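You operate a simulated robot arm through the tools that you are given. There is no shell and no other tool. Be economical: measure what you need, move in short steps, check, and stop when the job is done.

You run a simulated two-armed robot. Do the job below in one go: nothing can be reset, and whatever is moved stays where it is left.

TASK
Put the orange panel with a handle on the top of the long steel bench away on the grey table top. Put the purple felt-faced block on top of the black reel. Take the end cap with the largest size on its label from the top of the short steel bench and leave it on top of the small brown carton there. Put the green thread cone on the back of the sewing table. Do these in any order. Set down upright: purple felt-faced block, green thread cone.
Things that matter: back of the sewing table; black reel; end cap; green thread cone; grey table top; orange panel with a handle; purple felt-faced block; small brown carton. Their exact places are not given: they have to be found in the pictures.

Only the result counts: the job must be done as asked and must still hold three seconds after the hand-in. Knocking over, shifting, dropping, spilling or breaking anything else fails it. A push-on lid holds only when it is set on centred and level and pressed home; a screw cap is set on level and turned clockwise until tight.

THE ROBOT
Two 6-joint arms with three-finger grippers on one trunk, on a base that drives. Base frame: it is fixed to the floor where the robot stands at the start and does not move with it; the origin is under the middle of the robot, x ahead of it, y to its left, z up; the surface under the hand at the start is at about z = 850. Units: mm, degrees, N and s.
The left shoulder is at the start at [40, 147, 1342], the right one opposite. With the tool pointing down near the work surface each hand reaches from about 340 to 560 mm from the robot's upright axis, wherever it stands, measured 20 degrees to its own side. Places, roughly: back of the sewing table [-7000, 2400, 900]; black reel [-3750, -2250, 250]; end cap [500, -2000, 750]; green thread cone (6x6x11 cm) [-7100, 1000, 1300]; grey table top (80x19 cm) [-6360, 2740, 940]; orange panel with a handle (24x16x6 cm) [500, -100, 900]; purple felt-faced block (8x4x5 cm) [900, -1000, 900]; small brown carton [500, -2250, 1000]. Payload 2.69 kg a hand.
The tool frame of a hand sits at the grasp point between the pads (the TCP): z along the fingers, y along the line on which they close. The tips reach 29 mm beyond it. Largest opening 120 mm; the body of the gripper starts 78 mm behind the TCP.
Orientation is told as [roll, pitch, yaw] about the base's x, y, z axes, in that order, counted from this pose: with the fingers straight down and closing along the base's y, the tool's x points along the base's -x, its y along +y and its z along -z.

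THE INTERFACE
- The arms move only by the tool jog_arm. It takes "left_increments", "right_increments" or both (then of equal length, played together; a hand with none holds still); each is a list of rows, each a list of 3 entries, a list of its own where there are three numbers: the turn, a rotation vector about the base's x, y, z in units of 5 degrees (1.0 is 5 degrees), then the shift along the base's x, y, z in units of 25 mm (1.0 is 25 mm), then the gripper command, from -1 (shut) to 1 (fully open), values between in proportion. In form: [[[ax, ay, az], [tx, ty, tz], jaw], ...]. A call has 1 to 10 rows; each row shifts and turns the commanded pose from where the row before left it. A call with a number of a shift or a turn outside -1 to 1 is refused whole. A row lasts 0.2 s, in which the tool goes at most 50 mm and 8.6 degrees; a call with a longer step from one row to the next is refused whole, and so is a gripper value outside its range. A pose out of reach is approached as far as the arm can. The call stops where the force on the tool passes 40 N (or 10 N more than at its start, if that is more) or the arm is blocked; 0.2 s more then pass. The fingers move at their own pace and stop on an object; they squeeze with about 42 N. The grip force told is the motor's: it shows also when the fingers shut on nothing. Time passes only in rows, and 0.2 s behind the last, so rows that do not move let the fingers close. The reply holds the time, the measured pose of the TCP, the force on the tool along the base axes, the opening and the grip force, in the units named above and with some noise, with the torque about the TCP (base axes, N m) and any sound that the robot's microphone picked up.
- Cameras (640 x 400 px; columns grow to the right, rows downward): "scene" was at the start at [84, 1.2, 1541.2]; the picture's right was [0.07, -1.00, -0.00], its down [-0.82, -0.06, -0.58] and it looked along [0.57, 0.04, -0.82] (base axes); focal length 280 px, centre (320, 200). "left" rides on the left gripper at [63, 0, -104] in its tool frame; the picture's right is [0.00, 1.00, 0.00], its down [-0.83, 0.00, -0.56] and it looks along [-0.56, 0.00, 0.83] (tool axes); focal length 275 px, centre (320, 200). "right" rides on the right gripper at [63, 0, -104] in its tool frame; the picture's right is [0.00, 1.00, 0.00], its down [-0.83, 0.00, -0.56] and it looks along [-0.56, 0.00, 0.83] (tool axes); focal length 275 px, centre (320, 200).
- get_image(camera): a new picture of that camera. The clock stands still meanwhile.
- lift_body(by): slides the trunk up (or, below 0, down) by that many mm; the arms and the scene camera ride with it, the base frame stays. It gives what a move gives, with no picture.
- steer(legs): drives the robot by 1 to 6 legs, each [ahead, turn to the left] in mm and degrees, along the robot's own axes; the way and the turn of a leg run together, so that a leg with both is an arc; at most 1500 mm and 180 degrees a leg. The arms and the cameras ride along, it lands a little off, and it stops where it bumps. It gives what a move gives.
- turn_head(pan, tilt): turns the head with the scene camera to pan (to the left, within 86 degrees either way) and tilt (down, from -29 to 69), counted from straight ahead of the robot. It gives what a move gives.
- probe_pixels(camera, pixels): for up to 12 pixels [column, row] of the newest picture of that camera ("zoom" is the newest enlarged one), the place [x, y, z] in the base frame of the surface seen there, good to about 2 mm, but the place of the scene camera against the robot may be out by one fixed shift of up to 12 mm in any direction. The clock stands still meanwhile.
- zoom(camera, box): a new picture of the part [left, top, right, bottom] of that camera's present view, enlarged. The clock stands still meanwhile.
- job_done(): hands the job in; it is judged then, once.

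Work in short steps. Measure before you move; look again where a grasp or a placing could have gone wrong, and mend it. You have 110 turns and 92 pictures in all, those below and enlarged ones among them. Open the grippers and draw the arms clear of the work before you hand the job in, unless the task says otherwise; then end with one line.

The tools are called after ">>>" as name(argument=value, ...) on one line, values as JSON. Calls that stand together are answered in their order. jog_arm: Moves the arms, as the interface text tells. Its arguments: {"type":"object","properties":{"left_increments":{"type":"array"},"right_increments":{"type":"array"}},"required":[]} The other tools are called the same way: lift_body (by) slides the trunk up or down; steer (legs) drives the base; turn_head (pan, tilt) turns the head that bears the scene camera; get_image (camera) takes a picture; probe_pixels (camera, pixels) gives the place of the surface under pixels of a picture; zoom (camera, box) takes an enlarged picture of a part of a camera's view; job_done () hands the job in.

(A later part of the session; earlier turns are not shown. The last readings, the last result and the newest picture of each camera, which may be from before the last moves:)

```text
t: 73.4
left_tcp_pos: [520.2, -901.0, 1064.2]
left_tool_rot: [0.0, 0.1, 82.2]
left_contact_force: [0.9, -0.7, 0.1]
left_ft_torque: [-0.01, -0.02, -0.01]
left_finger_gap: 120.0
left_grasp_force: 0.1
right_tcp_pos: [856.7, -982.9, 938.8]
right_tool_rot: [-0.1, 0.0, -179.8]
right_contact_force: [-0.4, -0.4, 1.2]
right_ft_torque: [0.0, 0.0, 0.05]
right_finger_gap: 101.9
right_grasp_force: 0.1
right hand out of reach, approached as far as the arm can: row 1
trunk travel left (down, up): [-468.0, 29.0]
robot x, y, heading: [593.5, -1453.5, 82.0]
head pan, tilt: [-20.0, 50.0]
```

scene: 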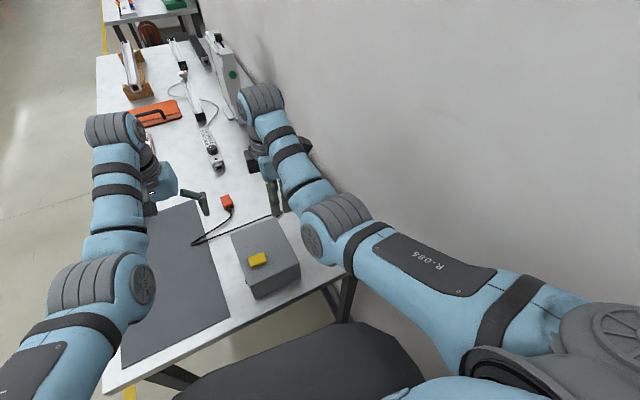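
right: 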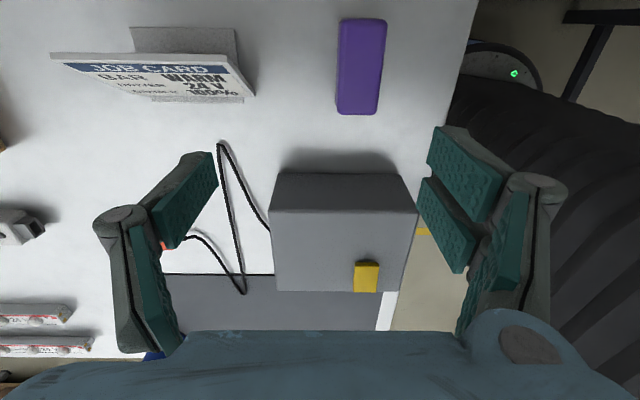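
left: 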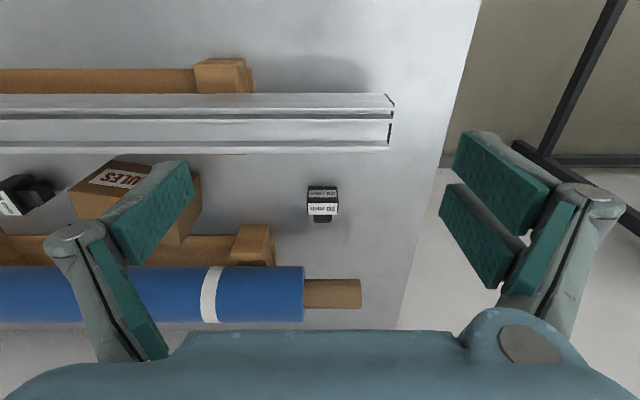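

Shift −7 mm in y, +4 in x, down 56 mm, and close.

>>> jog_arm(right_increments=[[[0, 0, 0], [0.16, -0.28, -1], 0.7], [[0, 0, 0], [0, 0, -0.8], 0.7], [[0, 0, 0], [0, 0, -0.42], 0.7], [[0, 0, 0], [0, 0, 0], -1], [[0, 0, 0], [0, 0, 0], -1], [[0, 0, 0], [0, 0, 0], -1], [[0, 0, 0], [0, 0, 0], -1]])

>>> jog_arm(right_increments=[[[0, 0, 0], [0, 0, 1], -1], [[0, 0, 0], [0, 0, 1], -1], [[0, 0, 0], [0, 0, 1], -1], [[0, 0, 0], [0, 0, 1], -1], [[0, 0, 0], [0, 0, 1], -1]])

>>> get_image(camera="right")

```text
t: 75.0
left_tcp_pos: [520.7, -901.8, 1064.7]
left_tool_rot: [0.1, 0.1, 82.2]
left_contact_force: [-0.8, -0.3, 0.1]
left_ft_torque: [-0.01, 0.02, -0.01]
left_finger_gap: 120.1
left_grasp_force: 0.1
right_tcp_pos: [860.5, -990.5, 882.6]
right_tool_rot: [0.0, 0.0, -179.8]
right_contact_force: [0.3, -0.2, 1.2]
right_ft_torque: [0.0, 0.01, 0.03]
right_finger_gap: 39.1
right_grasp_force: 42.1
trunk travel left (down, up): [-468.0, 29.0]
robot x, y, heading: [595.2, -1450.7, 82.0]
head pan, tilt: [-20.0, 50.0]
```

```text
t: 76.2
left_tcp_pos: [520.6, -901.7, 1065.5]
left_tool_rot: [0.1, 0.0, 82.3]
left_contact_force: [0.6, 0.8, 0.2]
left_ft_torque: [0.0, 0.0, -0.01]
left_finger_gap: 120.0
left_grasp_force: 0.1
right_tcp_pos: [858.9, -990.6, 1006.6]
right_tool_rot: [0.1, 0.0, -179.7]
right_contact_force: [0.6, -0.1, -0.4]
right_ft_torque: [0.0, 0.0, -0.01]
right_finger_gap: 39.0
right_grasp_force: 42.0
trunk travel left (down, up): [-468.0, 29.0]
robot x, y, heading: [590.8, -1451.6, 82.2]
head pan, tilt: [-20.0, 50.0]
```

```text
62 pictures are left
```

right: 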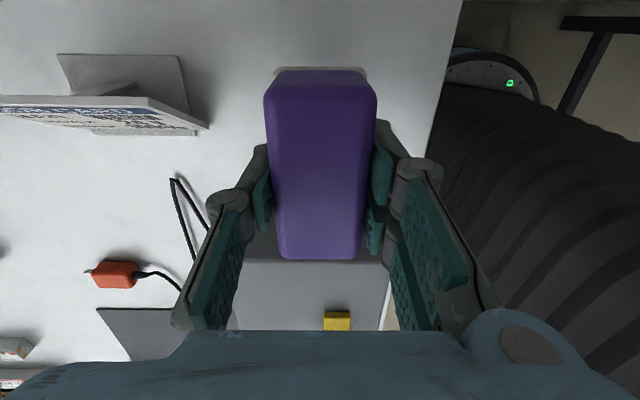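

Block held (gap 39). Now leave the gap, drive in front of the long bench opposite the panel so the left hand can take its handle.

>>> steer(legs=[[0, 98], [870, 0], [0, -90], [1150, 0], [0, -90]])

>>> turn_head(pan=0, tilt=45)

>>> get_image(camera="scene")

```text
t: 98.1
left_tcp_pos: [140.0, -160.9, 1064.0]
left_tool_rot: [-0.1, 0.0, 6.3]
left_contact_force: [0.2, 0.9, -0.1]
left_ft_torque: [0.01, -0.02, -0.02]
left_finger_gap: 120.1
left_grasp_force: 0.0
right_tcp_pos: [134.7, -512.4, 1006.1]
right_tool_rot: [0.0, 0.0, 104.2]
right_contact_force: [0.2, 0.6, -0.1]
right_ft_torque: [0.01, 0.01, -0.01]
right_finger_gap: 39.3
right_grasp_force: 42.3
trunk travel left (down, up): [-468.0, 29.0]
robot x, y, heading: [-376.2, -360.7, 6.0]
head pan, tilt: [-20.0, 50.0]
```

```text
t: 98.9
left_tcp_pos: [139.8, -162.7, 1063.6]
left_tool_rot: [-0.1, 0.0, 6.2]
left_contact_force: [0.3, 0.1, 0.0]
left_ft_torque: [-0.02, -0.02, 0.02]
left_finger_gap: 120.2
left_grasp_force: 0.0
right_tcp_pos: [135.6, -512.9, 1006.7]
right_tool_rot: [0.1, -0.1, 104.2]
right_contact_force: [-0.1, 0.3, -0.9]
right_ft_torque: [0.03, 0.01, -0.01]
right_finger_gap: 39.0
right_grasp_force: 42.1
trunk travel left (down, up): [-468.0, 29.0]
robot x, y, heading: [-377.6, -364.9, 6.2]
head pan, tilt: [0.0, 45.0]
```

```text
61 pictures are left
```

scene: 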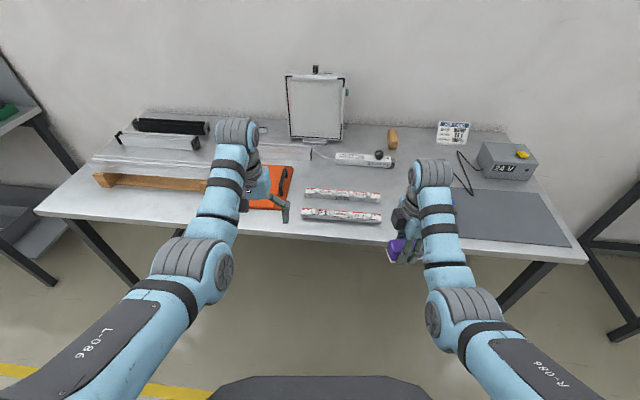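

Drive 370 mm closer on a slight right arc.

>>> steer(legs=[[370, -6]])

>>> get_image(camera="left")

```text
t: 101.2
left_tcp_pos: [517.6, -197.1, 1065.2]
left_tool_rot: [-0.1, -0.1, 0.2]
left_contact_force: [-0.3, 0.5, 0.8]
left_ft_torque: [-0.02, -0.03, 0.04]
left_finger_gap: 120.1
left_grasp_force: 0.0
right_tcp_pos: [478.4, -544.9, 1007.6]
right_tool_rot: [-0.1, 0.0, 98.3]
right_contact_force: [-0.1, -0.4, -1.5]
right_ft_torque: [0.0, -0.02, 0.0]
right_finger_gap: 39.3
right_grasp_force: 42.1
trunk travel left (down, up): [-468.0, 29.0]
robot x, y, heading: [-16.7, -341.7, 0.2]
head pan, tilt: [0.0, 45.0]
```

```text
60 pictures are left
```

left: 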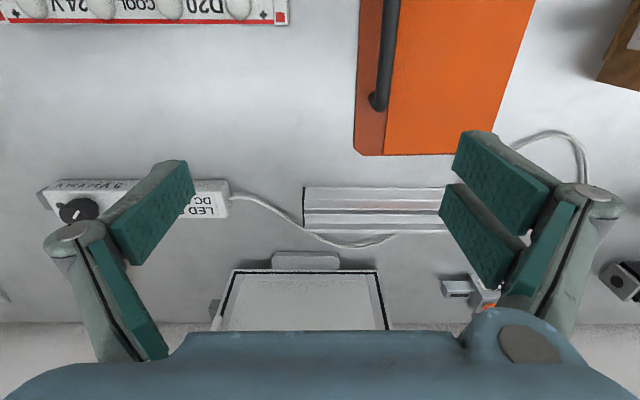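

Handle in view at (385,60). Move the left hand above it: (−45,+55) and down to z≈965, then look.

>>> jog_arm(left_increments=[[[0, 0, 0], [-0.9, 1, 0], 0.4], [[0, 0, 0], [-0.9, 1, -1], 0.3], [[0, 0, 0], [0, 0.2, -1], 0.2], [[0, 0, 0], [0, 0, -1], 0.2], [[0, 0, 0], [0, 0, -1], 0.2], [[0, 0, 0], [0, 0, 0], 0.2]])

>>> get_image(camera="left")

```text
t: 102.6
left_tcp_pos: [493.7, -144.2, 952.5]
left_tool_rot: [0.0, -0.1, 0.1]
left_contact_force: [-0.1, 0.7, -0.5]
left_ft_torque: [0.0, 0.02, 0.04]
left_finger_gap: 72.0
left_grasp_force: 0.1
left hand out of reach, approached as far as the arm can: row 1, 2
right_tcp_pos: [480.0, -545.1, 1006.6]
right_tool_rot: [0.0, 0.0, 98.3]
right_contact_force: [-0.9, 0.0, -0.6]
right_ft_torque: [0.02, 0.0, -0.01]
right_finger_gap: 38.9
right_grasp_force: 42.4
trunk travel left (down, up): [-468.0, 29.0]
robot x, y, heading: [-12.5, -344.5, 0.5]
head pan, tilt: [0.0, 45.0]
```

```text
59 pictures are left
```

left: 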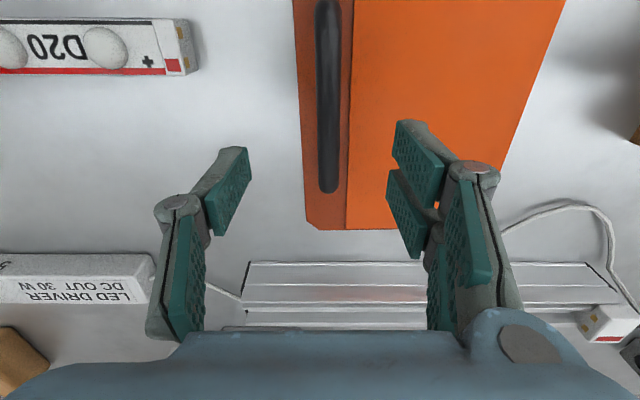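

The handle runs at column 328, nearly centred between pads. Shift x −20, y +2, go down 59 mm to z≈893, close, and lift slightly.

>>> jog_arm(left_increments=[[[0, 0, 0], [-0.8, 0.08, -0.6], 0.2], [[0, 0, 0], [0, 0, -1], 0.2], [[0, 0, 0], [0, 0, -0.76], 0.2], [[0, 0, 0], [0, 0, 0], -1], [[0, 0, 0], [0, 0, 0], -1], [[0, 0, 0], [0, 0, 0], -1], [[0, 0, 0], [0, 0, 0], -1]])

>>> jog_arm(left_increments=[[[0, 0, 0], [0, 0, 0.4], -1], [[0, 0, 0], [0, 0, 0.4], -1], [[0, 0, 0], [0, 0, 0], -1]])

>>> get_image(camera="left")

>>> get_image(camera="scene")

```text
t: 104.2
left_tcp_pos: [472.6, -140.8, 893.4]
left_tool_rot: [0.0, -0.1, 0.1]
left_contact_force: [-0.6, 0.3, 0.6]
left_ft_torque: [0.01, -0.08, 0.06]
left_finger_gap: 11.9
left_grasp_force: 38.5
right_tcp_pos: [480.3, -545.0, 1006.5]
right_tool_rot: [0.0, 0.0, 98.3]
right_contact_force: [-0.2, -0.3, -0.9]
right_ft_torque: [0.0, -0.02, 0.01]
right_finger_gap: 39.3
right_grasp_force: 41.3
trunk travel left (down, up): [-468.0, 29.0]
robot x, y, heading: [-13.9, -347.3, 0.0]
head pan, tilt: [0.0, 45.0]
```

```text
t: 105.0
left_tcp_pos: [474.0, -141.0, 912.7]
left_tool_rot: [0.0, 0.1, 0.1]
left_contact_force: [-0.6, 0.8, -4.1]
left_ft_torque: [-0.14, 0.06, -0.02]
left_finger_gap: 11.7
left_grasp_force: 38.7
right_tcp_pos: [481.3, -545.0, 1005.7]
right_tool_rot: [0.1, -0.1, 98.3]
right_contact_force: [0.1, -0.3, -0.8]
right_ft_torque: [0.01, -0.01, -0.01]
right_finger_gap: 39.3
right_grasp_force: 42.6
trunk travel left (down, up): [-468.0, 29.0]
robot x, y, heading: [-13.5, -343.1, 0.1]
head pan, tilt: [0.0, 45.0]
```

```text
58 pictures are left
```

left: 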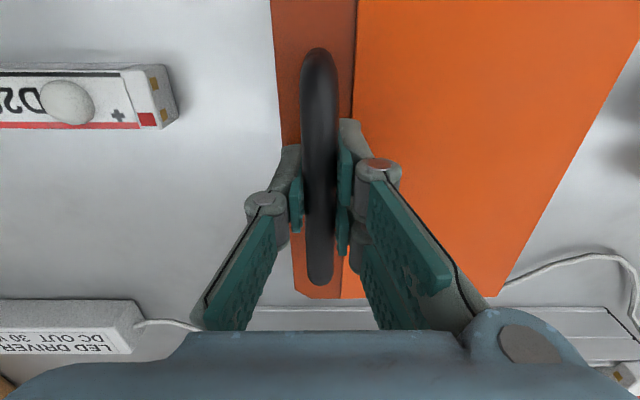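

```text
57 pictures are left
```

scene: 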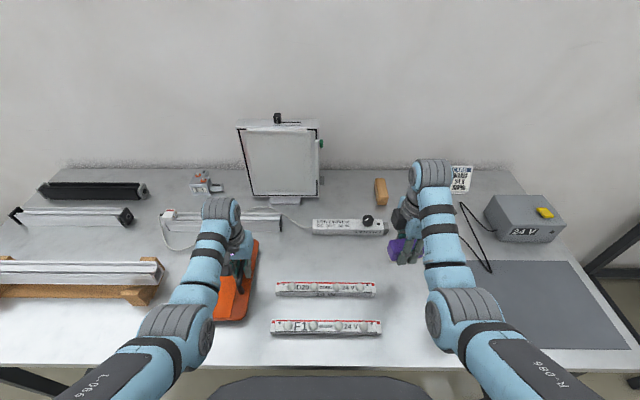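

The handle is gripped (gap 11.8) and the near edge rises. Lift in steps to see whether the panel stays level or hangs.

>>> jog_arm(left_increments=[[[0, 0, 0], [0, 0, 0.6], -1], [[0, 0, 0], [0, 0, 0.6], -1], [[0, 0, 0], [0, 0, 0.6], -1], [[0, 0, 0], [0, 0, 0.6], -1], [[0, 0, 0], [0, 0, 0], -1]])

>>> get_image(camera="left")

>>> zoom(camera="scene", box=[140, 180, 300, 340])

```text
t: 106.2
left_tcp_pos: [476.2, -141.2, 973.1]
left_tool_rot: [0.0, -0.2, 0.2]
left_contact_force: [-0.2, 0.0, -3.4]
left_ft_torque: [-0.15, -0.01, 0.01]
left_finger_gap: 11.8
left_grasp_force: 38.9
right_tcp_pos: [480.1, -545.6, 1005.3]
right_tool_rot: [0.1, 0.0, 98.2]
right_contact_force: [0.9, 0.1, -0.6]
right_ft_torque: [-0.01, 0.01, -0.01]
right_finger_gap: 39.2
right_grasp_force: 41.7
trunk travel left (down, up): [-468.0, 29.0]
robot x, y, heading: [-11.3, -348.7, -0.1]
head pan, tilt: [0.0, 45.0]
```

```text
56 pictures are left
```

left: 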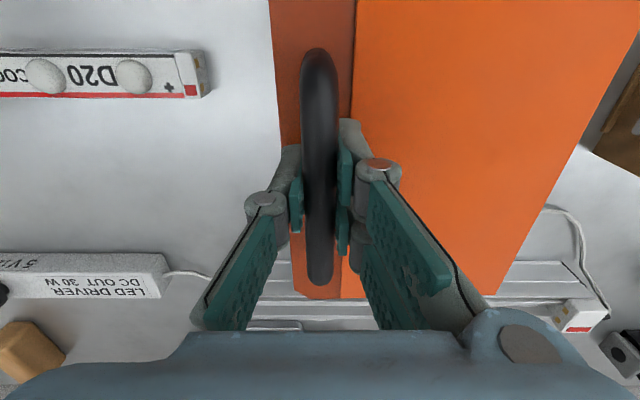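

```text
2.50 times, centred on (220, 260) of scene
```

zoom: 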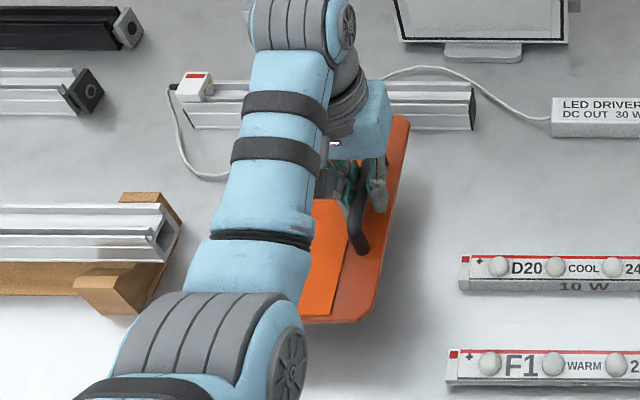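

The panel stays level (about 3.5 N). Lift 50 mm more, back away, and turn around to view the rest of the room.

>>> jog_arm(left_increments=[[[0, 0, 0], [0, 0, 0.7], -1], [[0, 0, 0], [0, 0, 0.7], -1], [[0, 0, 0], [0, 0, 0.4], -1]])

>>> steer(legs=[[-500, 0], [0, -90], [0, -90]])

>>> turn_head(pan=20, tilt=12)

>>> get_image(camera="scene")

```text
t: 107.0
left_tcp_pos: [483.8, -141.6, 1013.4]
left_tool_rot: [-0.1, 0.1, 0.2]
left_contact_force: [-0.3, -1.0, -2.6]
left_ft_torque: [-0.16, 0.02, 0.01]
left_finger_gap: 11.8
left_grasp_force: 38.9
left hand out of reach, approached as far as the arm can: row 3
right_tcp_pos: [480.9, -544.7, 1006.2]
right_tool_rot: [0.1, 0.1, 98.2]
right_contact_force: [0.5, -0.2, -1.0]
right_ft_torque: [-0.04, 0.0, 0.0]
right_finger_gap: 39.0
right_grasp_force: 42.4
trunk travel left (down, up): [-468.0, 29.0]
robot x, y, heading: [-12.2, -345.4, 0.1]
head pan, tilt: [0.0, 45.0]
```

```text
t: 117.6
left_tcp_pos: [-1010.5, -548.2, 1012.1]
left_tool_rot: [0.0, 0.1, -180.0]
left_contact_force: [-0.5, -0.4, -2.4]
left_ft_torque: [0.15, -0.01, 0.0]
left_finger_gap: 11.7
left_grasp_force: 38.5
right_tcp_pos: [-1007.7, -144.9, 1005.8]
right_tool_rot: [0.2, 0.0, -81.8]
right_contact_force: [0.0, -0.9, -1.3]
right_ft_torque: [0.0, 0.02, 0.0]
right_finger_gap: 39.2
right_grasp_force: 41.9
trunk travel left (down, up): [-468.0, 29.0]
robot x, y, heading: [-517.6, -348.2, -180.0]
head pan, tilt: [0.0, 45.0]
```

```text
t: 118.6
left_tcp_pos: [-1010.7, -547.4, 1011.9]
left_tool_rot: [-0.1, 0.2, -179.9]
left_contact_force: [-0.3, 0.5, -3.5]
left_ft_torque: [0.13, -0.03, 0.0]
left_finger_gap: 12.1
left_grasp_force: 39.1
right_tcp_pos: [-1007.6, -144.7, 1006.8]
right_tool_rot: [0.1, -0.1, -81.7]
right_contact_force: [0.8, -1.0, 0.3]
right_ft_torque: [-0.03, -0.01, 0.0]
right_finger_gap: 38.8
right_grasp_force: 41.9
trunk travel left (down, up): [-468.0, 29.0]
robot x, y, heading: [-511.9, -347.3, -180.0]
head pan, tilt: [20.0, 12.0]
```

```text
54 pictures are left
```

scene: 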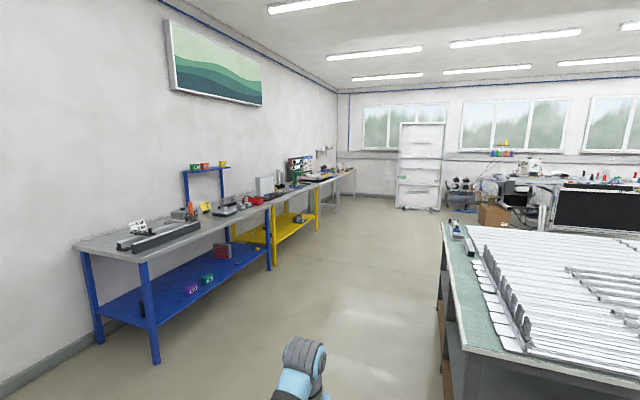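

Blue and yellow benches with low shelves on the left; the reel (≈(−3750,−2250,250)) must be on one of those. Zoom in and probe.

>>> zoom(camera="scene", box=[70, 160, 350, 370])

>>> zoom(camera="scene", box=[220, 190, 340, 280])

>>> probe_pixels(camera="scene", pixels=[[80, 245], [145, 258], [155, 360], [270, 268], [298, 217], [274, 262], [317, 230], [207, 278], [283, 229], [354, 168], [446, 390], [443, 225]])

```text
1.90 times, centred on (210, 265) of scene
```

zoom: 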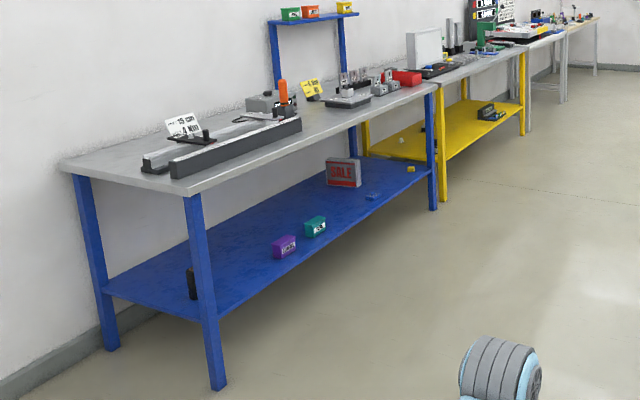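

```text
4.44 times, centred on (280, 235) of scene
```

zoom: 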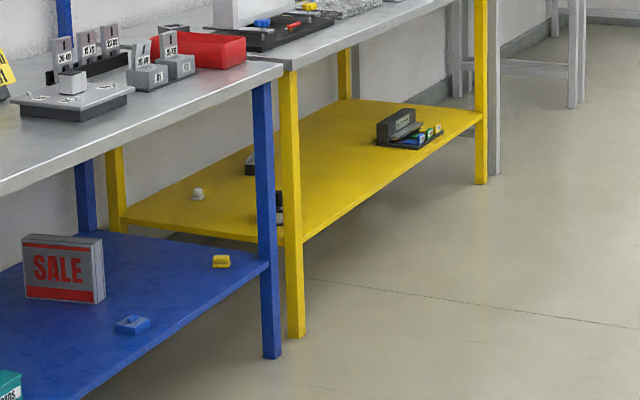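

```text
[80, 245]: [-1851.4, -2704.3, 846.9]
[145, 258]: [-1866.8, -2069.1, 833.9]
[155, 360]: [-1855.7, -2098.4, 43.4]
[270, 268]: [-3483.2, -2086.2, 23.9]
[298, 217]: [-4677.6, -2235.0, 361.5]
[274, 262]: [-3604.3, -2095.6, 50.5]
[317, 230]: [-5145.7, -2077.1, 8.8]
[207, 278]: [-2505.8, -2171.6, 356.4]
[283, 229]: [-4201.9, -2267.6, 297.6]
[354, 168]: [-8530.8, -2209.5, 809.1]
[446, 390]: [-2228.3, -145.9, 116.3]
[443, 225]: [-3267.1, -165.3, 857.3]
```

The reel should be on the yellow bench's shelf near x≈−3750, behind the blue leg. I drive down the aisle to x≈−3750, y≈−1300 and face the bench.

>>> steer(legs=[[0, 90], [900, 0], [0, -90], [1500, 0], [1500, 0], [230, 0]])

>>> turn_head(pan=80, tilt=45)

>>> get_image(camera="scene")

```text
t: 146.4
left_tcp_pos: [-4242.2, -1578.9, 1014.3]
left_tool_rot: [-0.1, -0.1, -176.6]
left_contact_force: [0.9, -0.4, -3.5]
left_ft_torque: [0.1, 0.04, 0.01]
left_finger_gap: 12.0
left_grasp_force: 38.5
right_tcp_pos: [-4263.6, -1176.3, 1008.1]
right_tool_rot: [-0.1, 0.0, -78.5]
right_contact_force: [0.7, -0.3, -0.6]
right_ft_torque: [-0.01, 0.0, 0.02]
right_finger_gap: 39.2
right_grasp_force: 42.0
trunk travel left (down, up): [-468.0, 29.0]
robot x, y, heading: [-3759.1, -1346.8, -176.5]
head pan, tilt: [20.0, 12.0]
```

```text
t: 147.7
left_tcp_pos: [-4244.5, -1578.9, 1012.6]
left_tool_rot: [0.0, 0.1, -176.5]
left_contact_force: [-0.2, -0.6, -2.4]
left_ft_torque: [0.12, 0.0, 0.0]
left_finger_gap: 12.0
left_grasp_force: 38.6
right_tcp_pos: [-4265.6, -1177.1, 1005.1]
right_tool_rot: [0.0, 0.0, -78.5]
right_contact_force: [0.0, 0.0, -0.4]
right_ft_torque: [0.0, 0.0, 0.01]
right_finger_gap: 39.0
right_grasp_force: 42.1
trunk travel left (down, up): [-468.0, 29.0]
robot x, y, heading: [-3765.8, -1348.2, -176.5]
head pan, tilt: [80.0, 45.0]
```

```text
51 pictures are left
```

scene: 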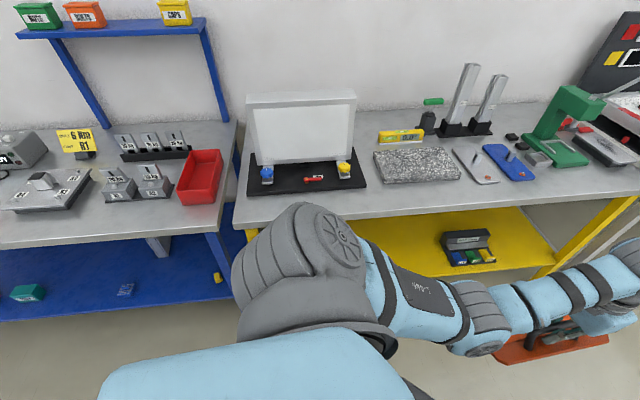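

Arm and table top hide the shelf. I turn to face the bench and lower the trunk to look under the top.

>>> steer(legs=[[-100, 0], [0, 86.5]])

>>> lift_body(by=-460)

>>> turn_head(pan=0, tilt=40)

>>> get_image(camera="scene")

```text
t: 152.5
left_tcp_pos: [-3457.6, -1839.5, 1012.4]
left_tool_rot: [0.0, 0.1, -89.7]
left_contact_force: [-0.1, 0.9, -3.4]
left_ft_torque: [0.01, 0.12, -0.03]
left_finger_gap: 11.7
left_grasp_force: 38.8
right_tcp_pos: [-3860.9, -1837.3, 1005.8]
right_tool_rot: [0.1, 0.0, 8.4]
right_contact_force: [0.4, 0.9, -0.8]
right_ft_torque: [-0.01, -0.02, 0.01]
right_finger_gap: 39.2
right_grasp_force: 41.9
trunk travel left (down, up): [-468.0, 29.0]
robot x, y, heading: [-3660.8, -1342.1, -89.8]
head pan, tilt: [80.0, 45.0]
```

```text
refused: -460 is not a number from -400 to 400
```

```text
t: 154.1
left_tcp_pos: [-3458.4, -1839.4, 1012.0]
left_tool_rot: [0.0, 0.1, -89.7]
left_contact_force: [-0.5, 0.0, -3.9]
left_ft_torque: [0.04, 0.07, 0.0]
left_finger_gap: 11.8
left_grasp_force: 38.8
right_tcp_pos: [-3859.9, -1837.1, 1005.3]
right_tool_rot: [0.1, 0.0, 8.5]
right_contact_force: [-0.5, -0.2, -0.8]
right_ft_torque: [-0.01, -0.01, 0.0]
right_finger_gap: 38.8
right_grasp_force: 42.3
trunk travel left (down, up): [-468.0, 29.0]
robot x, y, heading: [-3659.3, -1344.8, -89.4]
head pan, tilt: [0.0, 40.0]
```

```text
50 pictures are left
```

scene: 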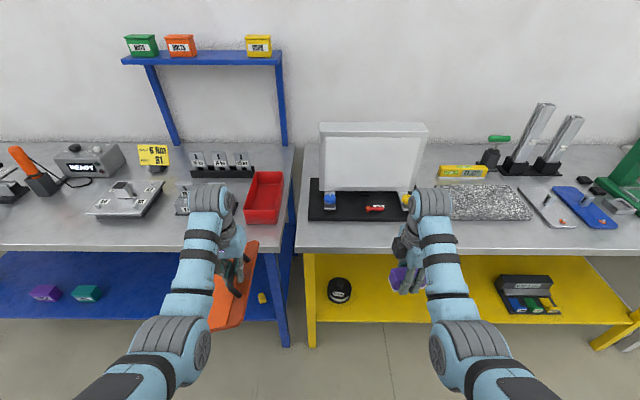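

The reel shows at (339,290) on the yellow shelf. Zoom and probe it and the table geometry.

>>> zoom(camera="scene", box=[290, 240, 430, 340])

>>> probe_pixels(camera="scene", pixels=[[339, 283], [330, 285], [349, 285], [339, 279], [339, 290], [339, 298], [370, 300], [370, 320], [370, 251], [350, 246], [312, 300], [313, 248]])

```text
4.00 times, centred on (360, 290) of scene
```

zoom: 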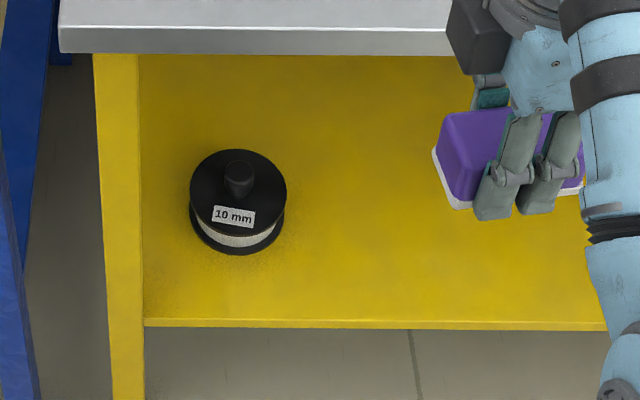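

```text
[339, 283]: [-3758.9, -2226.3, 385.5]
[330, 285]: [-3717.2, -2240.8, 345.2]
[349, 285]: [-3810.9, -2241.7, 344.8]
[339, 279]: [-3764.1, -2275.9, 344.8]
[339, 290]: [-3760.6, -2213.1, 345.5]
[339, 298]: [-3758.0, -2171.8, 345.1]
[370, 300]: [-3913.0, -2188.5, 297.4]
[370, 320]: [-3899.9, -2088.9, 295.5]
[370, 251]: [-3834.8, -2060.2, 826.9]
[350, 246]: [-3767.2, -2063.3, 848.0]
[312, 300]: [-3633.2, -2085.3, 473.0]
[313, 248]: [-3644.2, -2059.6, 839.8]
```

Reel: centre ≈(−3760,−2225), flange top z 345, with a central knob up to ~385; table underside ≈825, front edge y≈−2062. I lower the trunk (in two moves) and get a closer look, also measuring the arm's height profile.

>>> probe_pixels(camera="scene", pixels=[[437, 190], [437, 215], [437, 240], [443, 280], [452, 325], [470, 370], [406, 250], [400, 278], [424, 325]])

>>> lift_body(by=-300)

>>> get_image(camera="scene")

```text
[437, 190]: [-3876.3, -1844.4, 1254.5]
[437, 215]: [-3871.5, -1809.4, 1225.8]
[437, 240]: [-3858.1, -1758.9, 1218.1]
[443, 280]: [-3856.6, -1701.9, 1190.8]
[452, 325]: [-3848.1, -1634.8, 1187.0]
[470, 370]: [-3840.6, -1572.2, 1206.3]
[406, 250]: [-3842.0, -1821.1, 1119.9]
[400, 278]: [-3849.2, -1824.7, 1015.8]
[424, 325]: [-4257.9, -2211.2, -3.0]
```

```text
t: 157.1
left_tcp_pos: [-3457.8, -1838.0, 712.9]
left_tool_rot: [0.0, 0.2, -89.7]
left_contact_force: [0.3, 0.3, -2.6]
left_ft_torque: [0.06, 0.09, 0.0]
left_finger_gap: 11.8
left_grasp_force: 38.7
right_tcp_pos: [-3859.8, -1836.2, 704.9]
right_tool_rot: [0.2, 0.0, 8.4]
right_contact_force: [0.2, -0.3, -0.2]
right_ft_torque: [0.01, -0.02, 0.02]
right_finger_gap: 39.1
right_grasp_force: 42.3
trunk travel left (down, up): [-168.0, 329.0]
robot x, y, heading: [-3660.7, -1343.2, -89.6]
head pan, tilt: [0.0, 40.0]
```

```text
48 pictures are left
```

scene: 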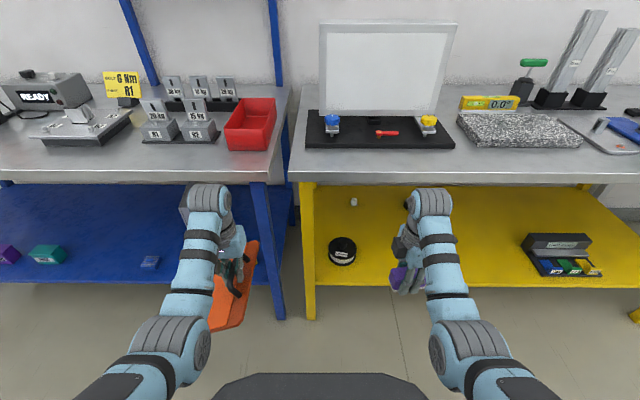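

The arm stays within ~250 mm above the TCP, so it fits under the table top when low. Plan: heading −50° so the left hand with panel stays in the aisle, right hand reaching to the right, entering diagonally. First go to a clear spot on that line and lower the trunk.

>>> steer(legs=[[0, 78.5], [-393, 0], [0, -39]])

>>> lift_body(by=-160)

>>> jog_arm(right_increments=[[[0, 0, -1], [-1, 0, 0], -1], [[0, 0, -1], [-1, 0, 0], -1], [[0, 0, -1], [-1, 0, 0], -1], [[0, 0, -1], [-1, 0, -0.5], -1], [[0, 0, -1], [-1, 0, -0.5], -1], [[0, 0, -1], [-1, 0, -0.5], -1], [[0, 0, -1], [-1, 0, -0.5], -1], [[0, 0, -1], [-1, 0, -0.5], -1], [[0, 0, -1], [-1, 0, 0], -1], [[0, 0, 0], [-1, 0, 0], -1]])

>>> turn_head(pan=-40, tilt=40)

>>> get_image(camera="scene")

```text
t: 164.7
left_tcp_pos: [-3578.9, -1524.1, 712.0]
left_tool_rot: [0.0, 0.1, -51.4]
left_contact_force: [0.3, -0.5, -2.3]
left_ft_torque: [-0.01, 0.08, 0.0]
left_finger_gap: 11.9
left_grasp_force: 38.9
right_tcp_pos: [-3897.2, -1772.7, 705.1]
right_tool_rot: [0.2, 0.0, 46.6]
right_contact_force: [-0.3, -0.2, -1.3]
right_ft_torque: [0.01, -0.02, -0.02]
right_finger_gap: 39.0
right_grasp_force: 41.9
trunk travel left (down, up): [-168.0, 329.0]
robot x, y, heading: [-4045.2, -1264.7, -51.5]
head pan, tilt: [0.0, 40.0]
```

```text
t: 166.6
left_tcp_pos: [-3579.2, -1523.9, 553.1]
left_tool_rot: [-0.1, 0.1, -51.3]
left_contact_force: [0.0, 1.2, -2.5]
left_ft_torque: [-0.01, 0.05, 0.01]
left_finger_gap: 11.8
left_grasp_force: 38.9
right_tcp_pos: [-3897.7, -1772.7, 546.2]
right_tool_rot: [0.1, 0.0, 46.6]
right_contact_force: [0.4, -0.2, -1.2]
right_ft_torque: [-0.03, 0.0, 0.03]
right_finger_gap: 39.0
right_grasp_force: 42.0
trunk travel left (down, up): [-8.0, 489.0]
robot x, y, heading: [-4045.2, -1258.9, -51.4]
head pan, tilt: [0.0, 40.0]
```

```text
t: 168.8
left_tcp_pos: [-3578.9, -1524.8, 551.9]
left_tool_rot: [-0.1, 0.0, -51.4]
left_contact_force: [-0.1, 0.1, -3.3]
left_ft_torque: [-0.03, 0.09, 0.03]
left_finger_gap: 11.8
left_grasp_force: 38.5
right_tcp_pos: [-4137.2, -1789.4, 464.3]
right_tool_rot: [0.1, -0.1, 1.5]
right_contact_force: [-0.2, -0.3, -0.5]
right_ft_torque: [-0.02, -0.02, 0.02]
right_finger_gap: 39.2
right_grasp_force: 42.4
right hand out of reach, approached as far as the arm can: row 1, 2, 3
trunk travel left (down, up): [-8.0, 489.0]
robot x, y, heading: [-4049.5, -1260.7, -51.5]
head pan, tilt: [0.0, 40.0]
```

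```text
t: 169.8
left_tcp_pos: [-3579.3, -1523.9, 552.3]
left_tool_rot: [0.0, 0.1, -51.4]
left_contact_force: [0.5, 0.3, -2.6]
left_ft_torque: [-0.04, 0.09, 0.0]
left_finger_gap: 12.1
left_grasp_force: 38.9
right_tcp_pos: [-4136.2, -1789.5, 461.9]
right_tool_rot: [0.2, -0.1, 1.6]
right_contact_force: [1.1, -0.5, -1.0]
right_ft_torque: [-0.03, 0.0, -0.01]
right_finger_gap: 38.7
right_grasp_force: 42.1
trunk travel left (down, up): [-8.0, 489.0]
robot x, y, heading: [-4042.8, -1260.7, -51.5]
head pan, tilt: [-40.0, 40.0]
```

```text
47 pictures are left
```

scene: 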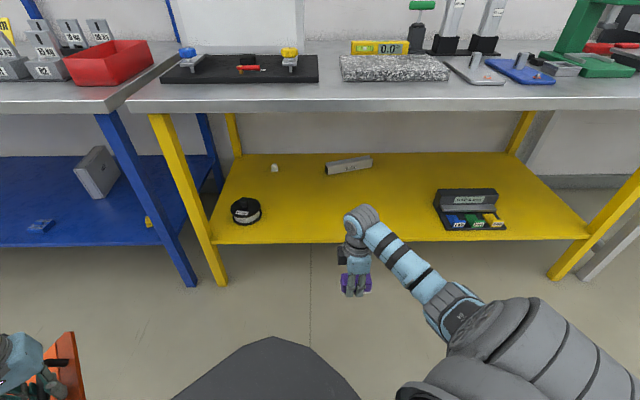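

The hand is low and the reel at (245,211). Zoom on it and then drive 450 mm along the heading.

>>> zoom(camera="scene", box=[210, 180, 280, 240])

>>> steer(legs=[[450, 0]])

>>> get_image(camera="right")

>>> get_image(camera="scene")

```text
6.67 times, centred on (245, 210) of scene
```

zoom: 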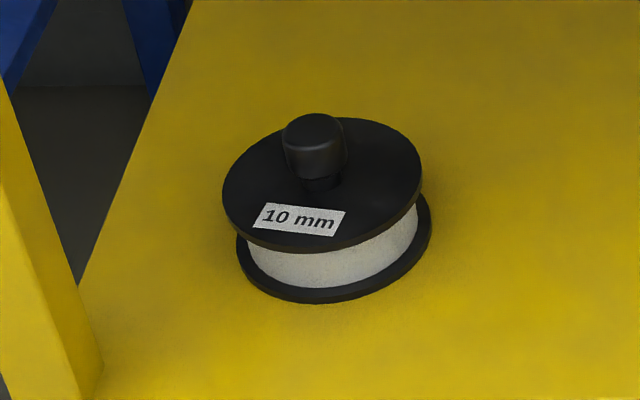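

```text
t: 172.6
left_tcp_pos: [-3287.3, -1883.0, 551.5]
left_tool_rot: [0.0, 0.0, -51.1]
left_contact_force: [0.1, 0.6, -3.1]
left_ft_torque: [-0.01, 0.13, 0.02]
left_finger_gap: 11.8
left_grasp_force: 39.0
right_tcp_pos: [-3844.2, -2152.0, 463.1]
right_tool_rot: [0.1, -0.1, 2.0]
right_contact_force: [-0.2, -0.5, 0.1]
right_ft_torque: [0.04, 0.01, 0.02]
right_finger_gap: 39.1
right_grasp_force: 41.5
trunk travel left (down, up): [-8.0, 489.0]
robot x, y, heading: [-3757.3, -1618.4, -51.2]
head pan, tilt: [-40.0, 40.0]
```

```text
45 pictures are left
```

right: 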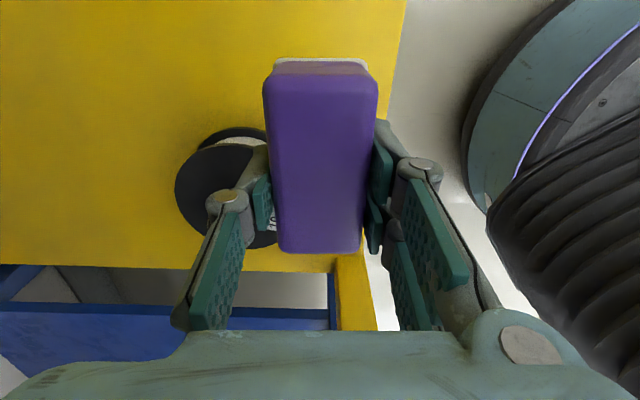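

```text
44 pictures are left
```

scene: 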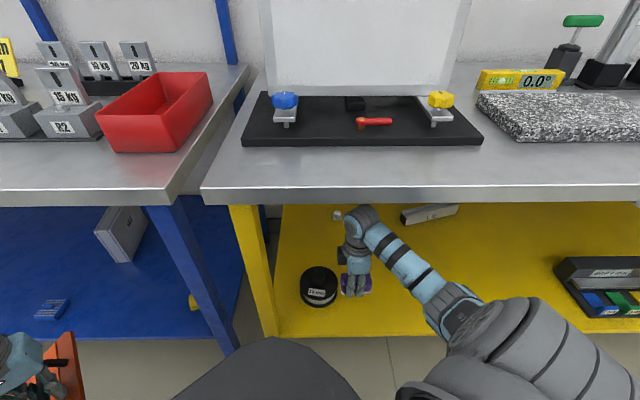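

The reel is at (319,288) in the scene; measure its knob and flange with a zoom.

>>> zoom(camera="scene", box=[294, 256, 350, 312])

>>> probe_pixels(camera="right", pixels=[[181, 185], [225, 170], [210, 145], [230, 135], [255, 240], [200, 220], [258, 130], [300, 160], [330, 240], [340, 70]])

```text
7.14 times, centred on (322, 284) of scene
```

zoom: 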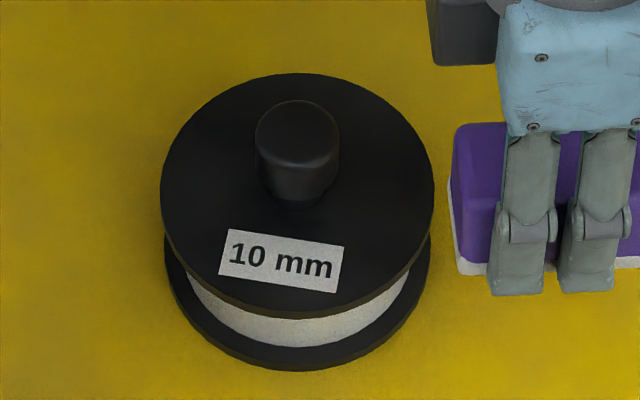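

```text
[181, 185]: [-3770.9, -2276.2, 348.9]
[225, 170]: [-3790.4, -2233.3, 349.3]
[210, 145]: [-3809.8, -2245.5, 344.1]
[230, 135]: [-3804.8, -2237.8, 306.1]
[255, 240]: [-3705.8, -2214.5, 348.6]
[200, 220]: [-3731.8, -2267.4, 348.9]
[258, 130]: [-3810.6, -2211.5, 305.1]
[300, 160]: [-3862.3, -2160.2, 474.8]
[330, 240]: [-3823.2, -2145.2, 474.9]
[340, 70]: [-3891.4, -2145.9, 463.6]
```

>>> probe_pixels(camera="zoom", pixels=[[297, 120], [262, 125], [332, 125], [297, 105], [297, 142], [280, 118], [315, 118], [170, 190], [425, 190], [297, 80], [297, 312], [297, 190]])

```text
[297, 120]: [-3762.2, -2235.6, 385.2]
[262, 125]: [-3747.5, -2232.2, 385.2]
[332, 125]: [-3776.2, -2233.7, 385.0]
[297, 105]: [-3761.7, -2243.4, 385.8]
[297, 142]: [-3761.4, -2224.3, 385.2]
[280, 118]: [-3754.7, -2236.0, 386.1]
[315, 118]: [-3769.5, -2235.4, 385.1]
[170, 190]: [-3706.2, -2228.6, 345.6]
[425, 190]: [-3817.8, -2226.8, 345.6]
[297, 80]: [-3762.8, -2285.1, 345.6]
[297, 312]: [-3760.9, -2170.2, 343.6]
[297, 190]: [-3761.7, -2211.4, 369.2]
```

The knob top is flat (32 mm wide, z≈385 scene ≈388 true), the flange 114 mm wide around (−3762,−2229). I shift the right hand back a bit to see the knob in the hand camera for an exact position.

>>> jog_arm(right_increments=[[[0, 0, 0], [-0.8, 0.6, 0], -1], [[0, 0, 0], [-0.8, 0.6, 0], -1]])

>>> get_image(camera="right")

```text
t: 173.2
left_tcp_pos: [-3289.3, -1882.3, 552.0]
left_tool_rot: [0.0, 0.1, -51.2]
left_contact_force: [-0.7, 0.2, -2.8]
left_ft_torque: [-0.03, 0.09, -0.02]
left_finger_gap: 11.8
left_grasp_force: 38.8
right_tcp_pos: [-3883.6, -2122.9, 462.0]
right_tool_rot: [-0.1, 0.1, 1.9]
right_contact_force: [0.9, -0.2, -1.3]
right_ft_torque: [0.0, -0.01, 0.0]
right_finger_gap: 39.3
right_grasp_force: 42.1
trunk travel left (down, up): [-8.0, 489.0]
robot x, y, heading: [-3760.4, -1618.9, -50.9]
head pan, tilt: [-40.0, 40.0]
```

```text
42 pictures are left
```

right: 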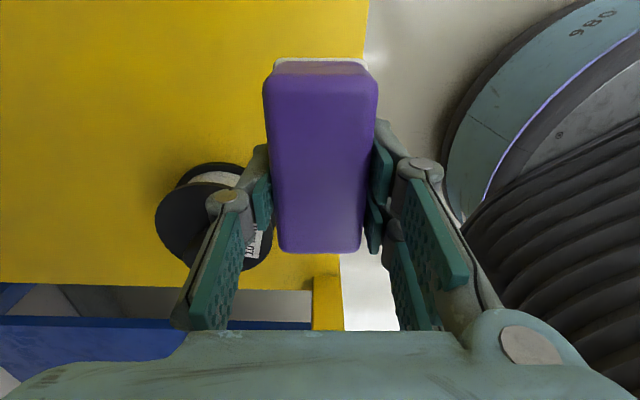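

The knob is hidden by the finger, but the flange rim shows. Probe rim points for a circle fit.

>>> zoom(camera="right", box=[140, 150, 300, 280])

>>> probe_pixels(camera="right", pixels=[[158, 220], [160, 232], [168, 248], [180, 260], [163, 202], [172, 192], [187, 187], [268, 252], [260, 262], [245, 268], [272, 240], [190, 265]])

```text
3.08 times, centred on (220, 215) of right
```

zoom: 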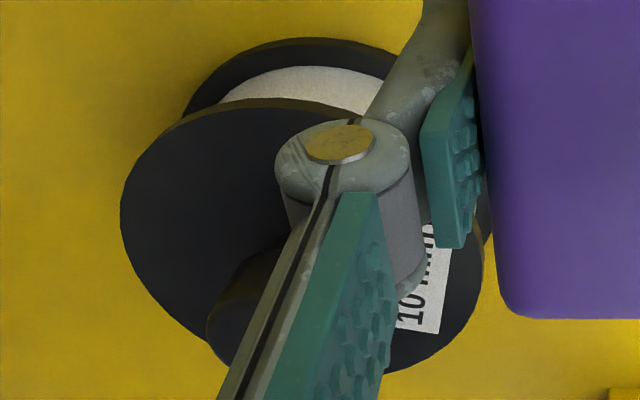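

```text
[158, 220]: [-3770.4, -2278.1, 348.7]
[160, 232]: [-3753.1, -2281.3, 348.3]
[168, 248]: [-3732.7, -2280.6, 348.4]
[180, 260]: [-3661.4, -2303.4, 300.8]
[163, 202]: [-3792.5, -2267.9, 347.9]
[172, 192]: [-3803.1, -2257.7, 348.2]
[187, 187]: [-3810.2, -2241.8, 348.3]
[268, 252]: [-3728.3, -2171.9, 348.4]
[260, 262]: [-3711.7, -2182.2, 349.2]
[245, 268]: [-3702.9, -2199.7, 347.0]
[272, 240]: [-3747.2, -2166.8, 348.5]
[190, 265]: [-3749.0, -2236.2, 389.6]
```

Rim fit gives the centre (−3754.5,−2225), r≈58, knob top z≈388.7. Drive 115 mm further, then fine-jog.

>>> steer(legs=[[115, 0]])

```text
t: 174.4
left_tcp_pos: [-3215.9, -1972.6, 552.4]
left_tool_rot: [0.0, 0.2, -51.1]
left_contact_force: [0.8, 0.0, -3.8]
left_ft_torque: [-0.03, 0.09, 0.02]
left_finger_gap: 11.9
left_grasp_force: 38.6
right_tcp_pos: [-3809.9, -2211.9, 462.8]
right_tool_rot: [0.0, 0.0, 2.0]
right_contact_force: [-0.2, -1.1, -0.3]
right_ft_torque: [0.04, 0.03, 0.03]
right_finger_gap: 38.9
right_grasp_force: 42.0
trunk travel left (down, up): [-8.0, 489.0]
robot x, y, heading: [-3686.4, -1708.7, -51.1]
head pan, tilt: [-40.0, 40.0]
```

Move the block over the knob: (+61,−14).

>>> jog_arm(right_increments=[[[0, 0, -0.2], [0.81, -0.19, 0], -1], [[0, 0, -0.2], [0.81, -0.19, 0], -1], [[0, 0, 0], [0.81, -0.19, 0], -1], [[0, 0, 0], [0, 0, -0.6], -1], [[0, 0, 0], [0, 0, 0], -1]])

>>> zoom(camera="scene", box=[250, 220, 410, 340])

>>> get_image(camera="right")

```text
t: 175.6
left_tcp_pos: [-3216.2, -1972.2, 552.7]
left_tool_rot: [0.0, 0.1, -51.2]
left_contact_force: [0.1, 0.1, -3.0]
left_ft_torque: [-0.03, 0.12, -0.03]
left_finger_gap: 12.2
left_grasp_force: 38.9
right_tcp_pos: [-3750.0, -2226.9, 448.2]
right_tool_rot: [0.1, 0.1, 0.0]
right_contact_force: [0.7, -0.1, -0.8]
right_ft_torque: [0.0, 0.03, -0.02]
right_finger_gap: 39.1
right_grasp_force: 42.3
trunk travel left (down, up): [-8.0, 489.0]
robot x, y, heading: [-3687.9, -1714.5, -51.2]
head pan, tilt: [-40.0, 40.0]
```

```text
3.33 times, centred on (330, 280) of scene
```

zoom: 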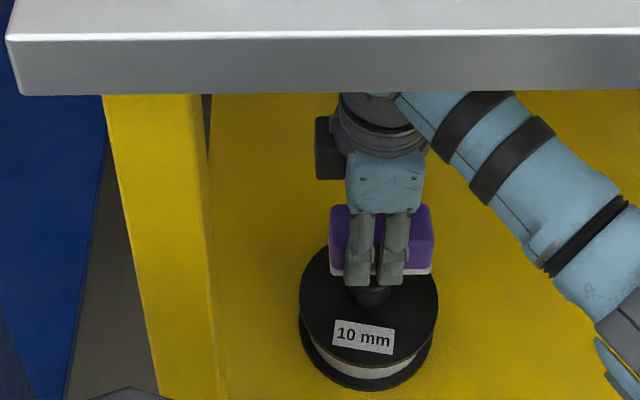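

```text
39 pictures are left
```

right: 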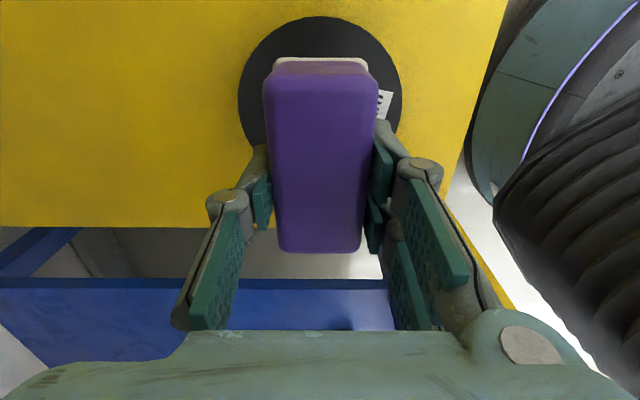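

Laterally centred (rim columns 238–402, block 264–378). Verify with rim probes.

>>> probe_pixels(camera="right", pixels=[[244, 100], [397, 100], [320, 20], [258, 50], [383, 50], [320, 75], [322, 250], [320, 64]])

```text
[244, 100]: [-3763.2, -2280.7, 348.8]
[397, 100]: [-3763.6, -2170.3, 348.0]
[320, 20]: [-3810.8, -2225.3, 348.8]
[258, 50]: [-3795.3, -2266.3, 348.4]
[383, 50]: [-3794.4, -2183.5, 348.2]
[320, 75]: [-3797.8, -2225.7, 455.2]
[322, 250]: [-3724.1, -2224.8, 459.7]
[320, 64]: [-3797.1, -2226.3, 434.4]
```

Knob axis (−3753.5,−2225.5); block centre about −3756.5, so shift +3 mm, then lower 27 mm, creeping at the end.

>>> jog_arm(right_increments=[[[0, 0, 0], [0.12, 0.02, -0.5], -1], [[0, 0, 0], [0, 0, -0.35], -1], [[0, 0, 0], [0, 0, -0.1], -1], [[0, 0, 0], [0, 0, -0.06], -1], [[0, 0, 0], [0, 0, -0.04], -1], [[0, 0, 0], [0, 0, -0.04], -1], [[0, 0, 0], [0, 0, 0], -1]])

```text
t: 177.2
left_tcp_pos: [-3216.6, -1972.4, 552.9]
left_tool_rot: [-0.1, 0.1, -51.2]
left_contact_force: [0.1, 0.0, -2.8]
left_ft_torque: [-0.04, 0.09, 0.0]
left_finger_gap: 11.9
left_grasp_force: 39.0
right_tcp_pos: [-3747.8, -2225.9, 421.9]
right_tool_rot: [-0.1, 0.0, -0.1]
right_contact_force: [-1.3, 0.9, 4.5]
right_ft_torque: [0.02, 0.09, 0.01]
right_finger_gap: 39.2
right_grasp_force: 42.1
trunk travel left (down, up): [-8.0, 489.0]
robot x, y, heading: [-3688.9, -1712.4, -51.1]
head pan, tilt: [-40.0, 40.0]
```

Contact at the expected height (4.5 N). Open gently in stages.

>>> jog_arm(right_increments=[[[0, 0, 0], [0, 0, 0], -0.3], [[0, 0, 0], [0, 0, 0], -0.2], [[0, 0, 0], [0, 0, 0], -0.1], [[0, 0, 0], [0, 0, 0], 0.1], [[0, 0, 0], [0, 0, 0], 0.1]])

>>> get_image(camera="right")

```text
t: 178.4
left_tcp_pos: [-3216.0, -1973.2, 551.5]
left_tool_rot: [0.0, 0.1, -51.1]
left_contact_force: [-0.5, -0.8, -3.9]
left_ft_torque: [-0.01, 0.05, 0.01]
left_finger_gap: 11.8
left_grasp_force: 38.5
right_tcp_pos: [-3747.8, -2225.4, 422.1]
right_tool_rot: [0.2, 0.0, 0.0]
right_contact_force: [0.6, 0.5, -0.6]
right_ft_torque: [0.01, 0.02, -0.01]
right_finger_gap: 65.9
right_grasp_force: 0.0
trunk travel left (down, up): [-8.0, 489.0]
robot x, y, heading: [-3681.9, -1709.7, -51.0]
head pan, tilt: [-40.0, 40.0]
```

```text
38 pictures are left
```

right: 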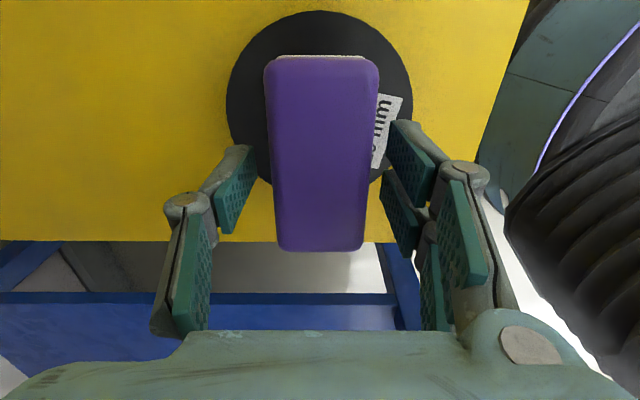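

Block stands level on the knob. Raise the hand 85 mm and look, then reverse out.

>>> jog_arm(right_increments=[[[0, 0, 0], [0, 0, 0.4], 0.1], [[0, 0, 0], [0, 0, 1], 0.1], [[0, 0, 0], [0, 0, 1], 0.1], [[0, 0, 0], [0, 0, 1], 0.1]])

>>> get_image(camera="right")

```text
t: 179.4
left_tcp_pos: [-3216.3, -1971.3, 553.0]
left_tool_rot: [0.0, 0.0, -51.1]
left_contact_force: [0.3, 0.2, -3.3]
left_ft_torque: [-0.04, 0.06, -0.01]
left_finger_gap: 11.8
left_grasp_force: 38.8
right_tcp_pos: [-3747.0, -2226.2, 506.0]
right_tool_rot: [0.2, -0.1, 0.0]
right_contact_force: [-0.6, 0.0, 0.2]
right_ft_torque: [-0.01, 0.02, -0.03]
right_finger_gap: 65.7
right_grasp_force: 0.0
trunk travel left (down, up): [-8.0, 489.0]
robot x, y, heading: [-3684.9, -1714.8, -51.1]
head pan, tilt: [-40.0, 40.0]
```

```text
37 pictures are left
```

right: 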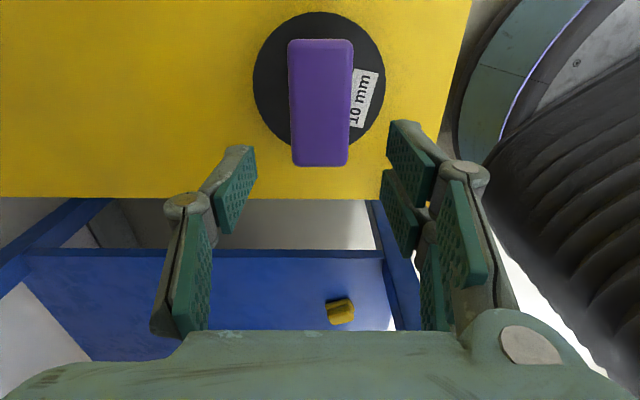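

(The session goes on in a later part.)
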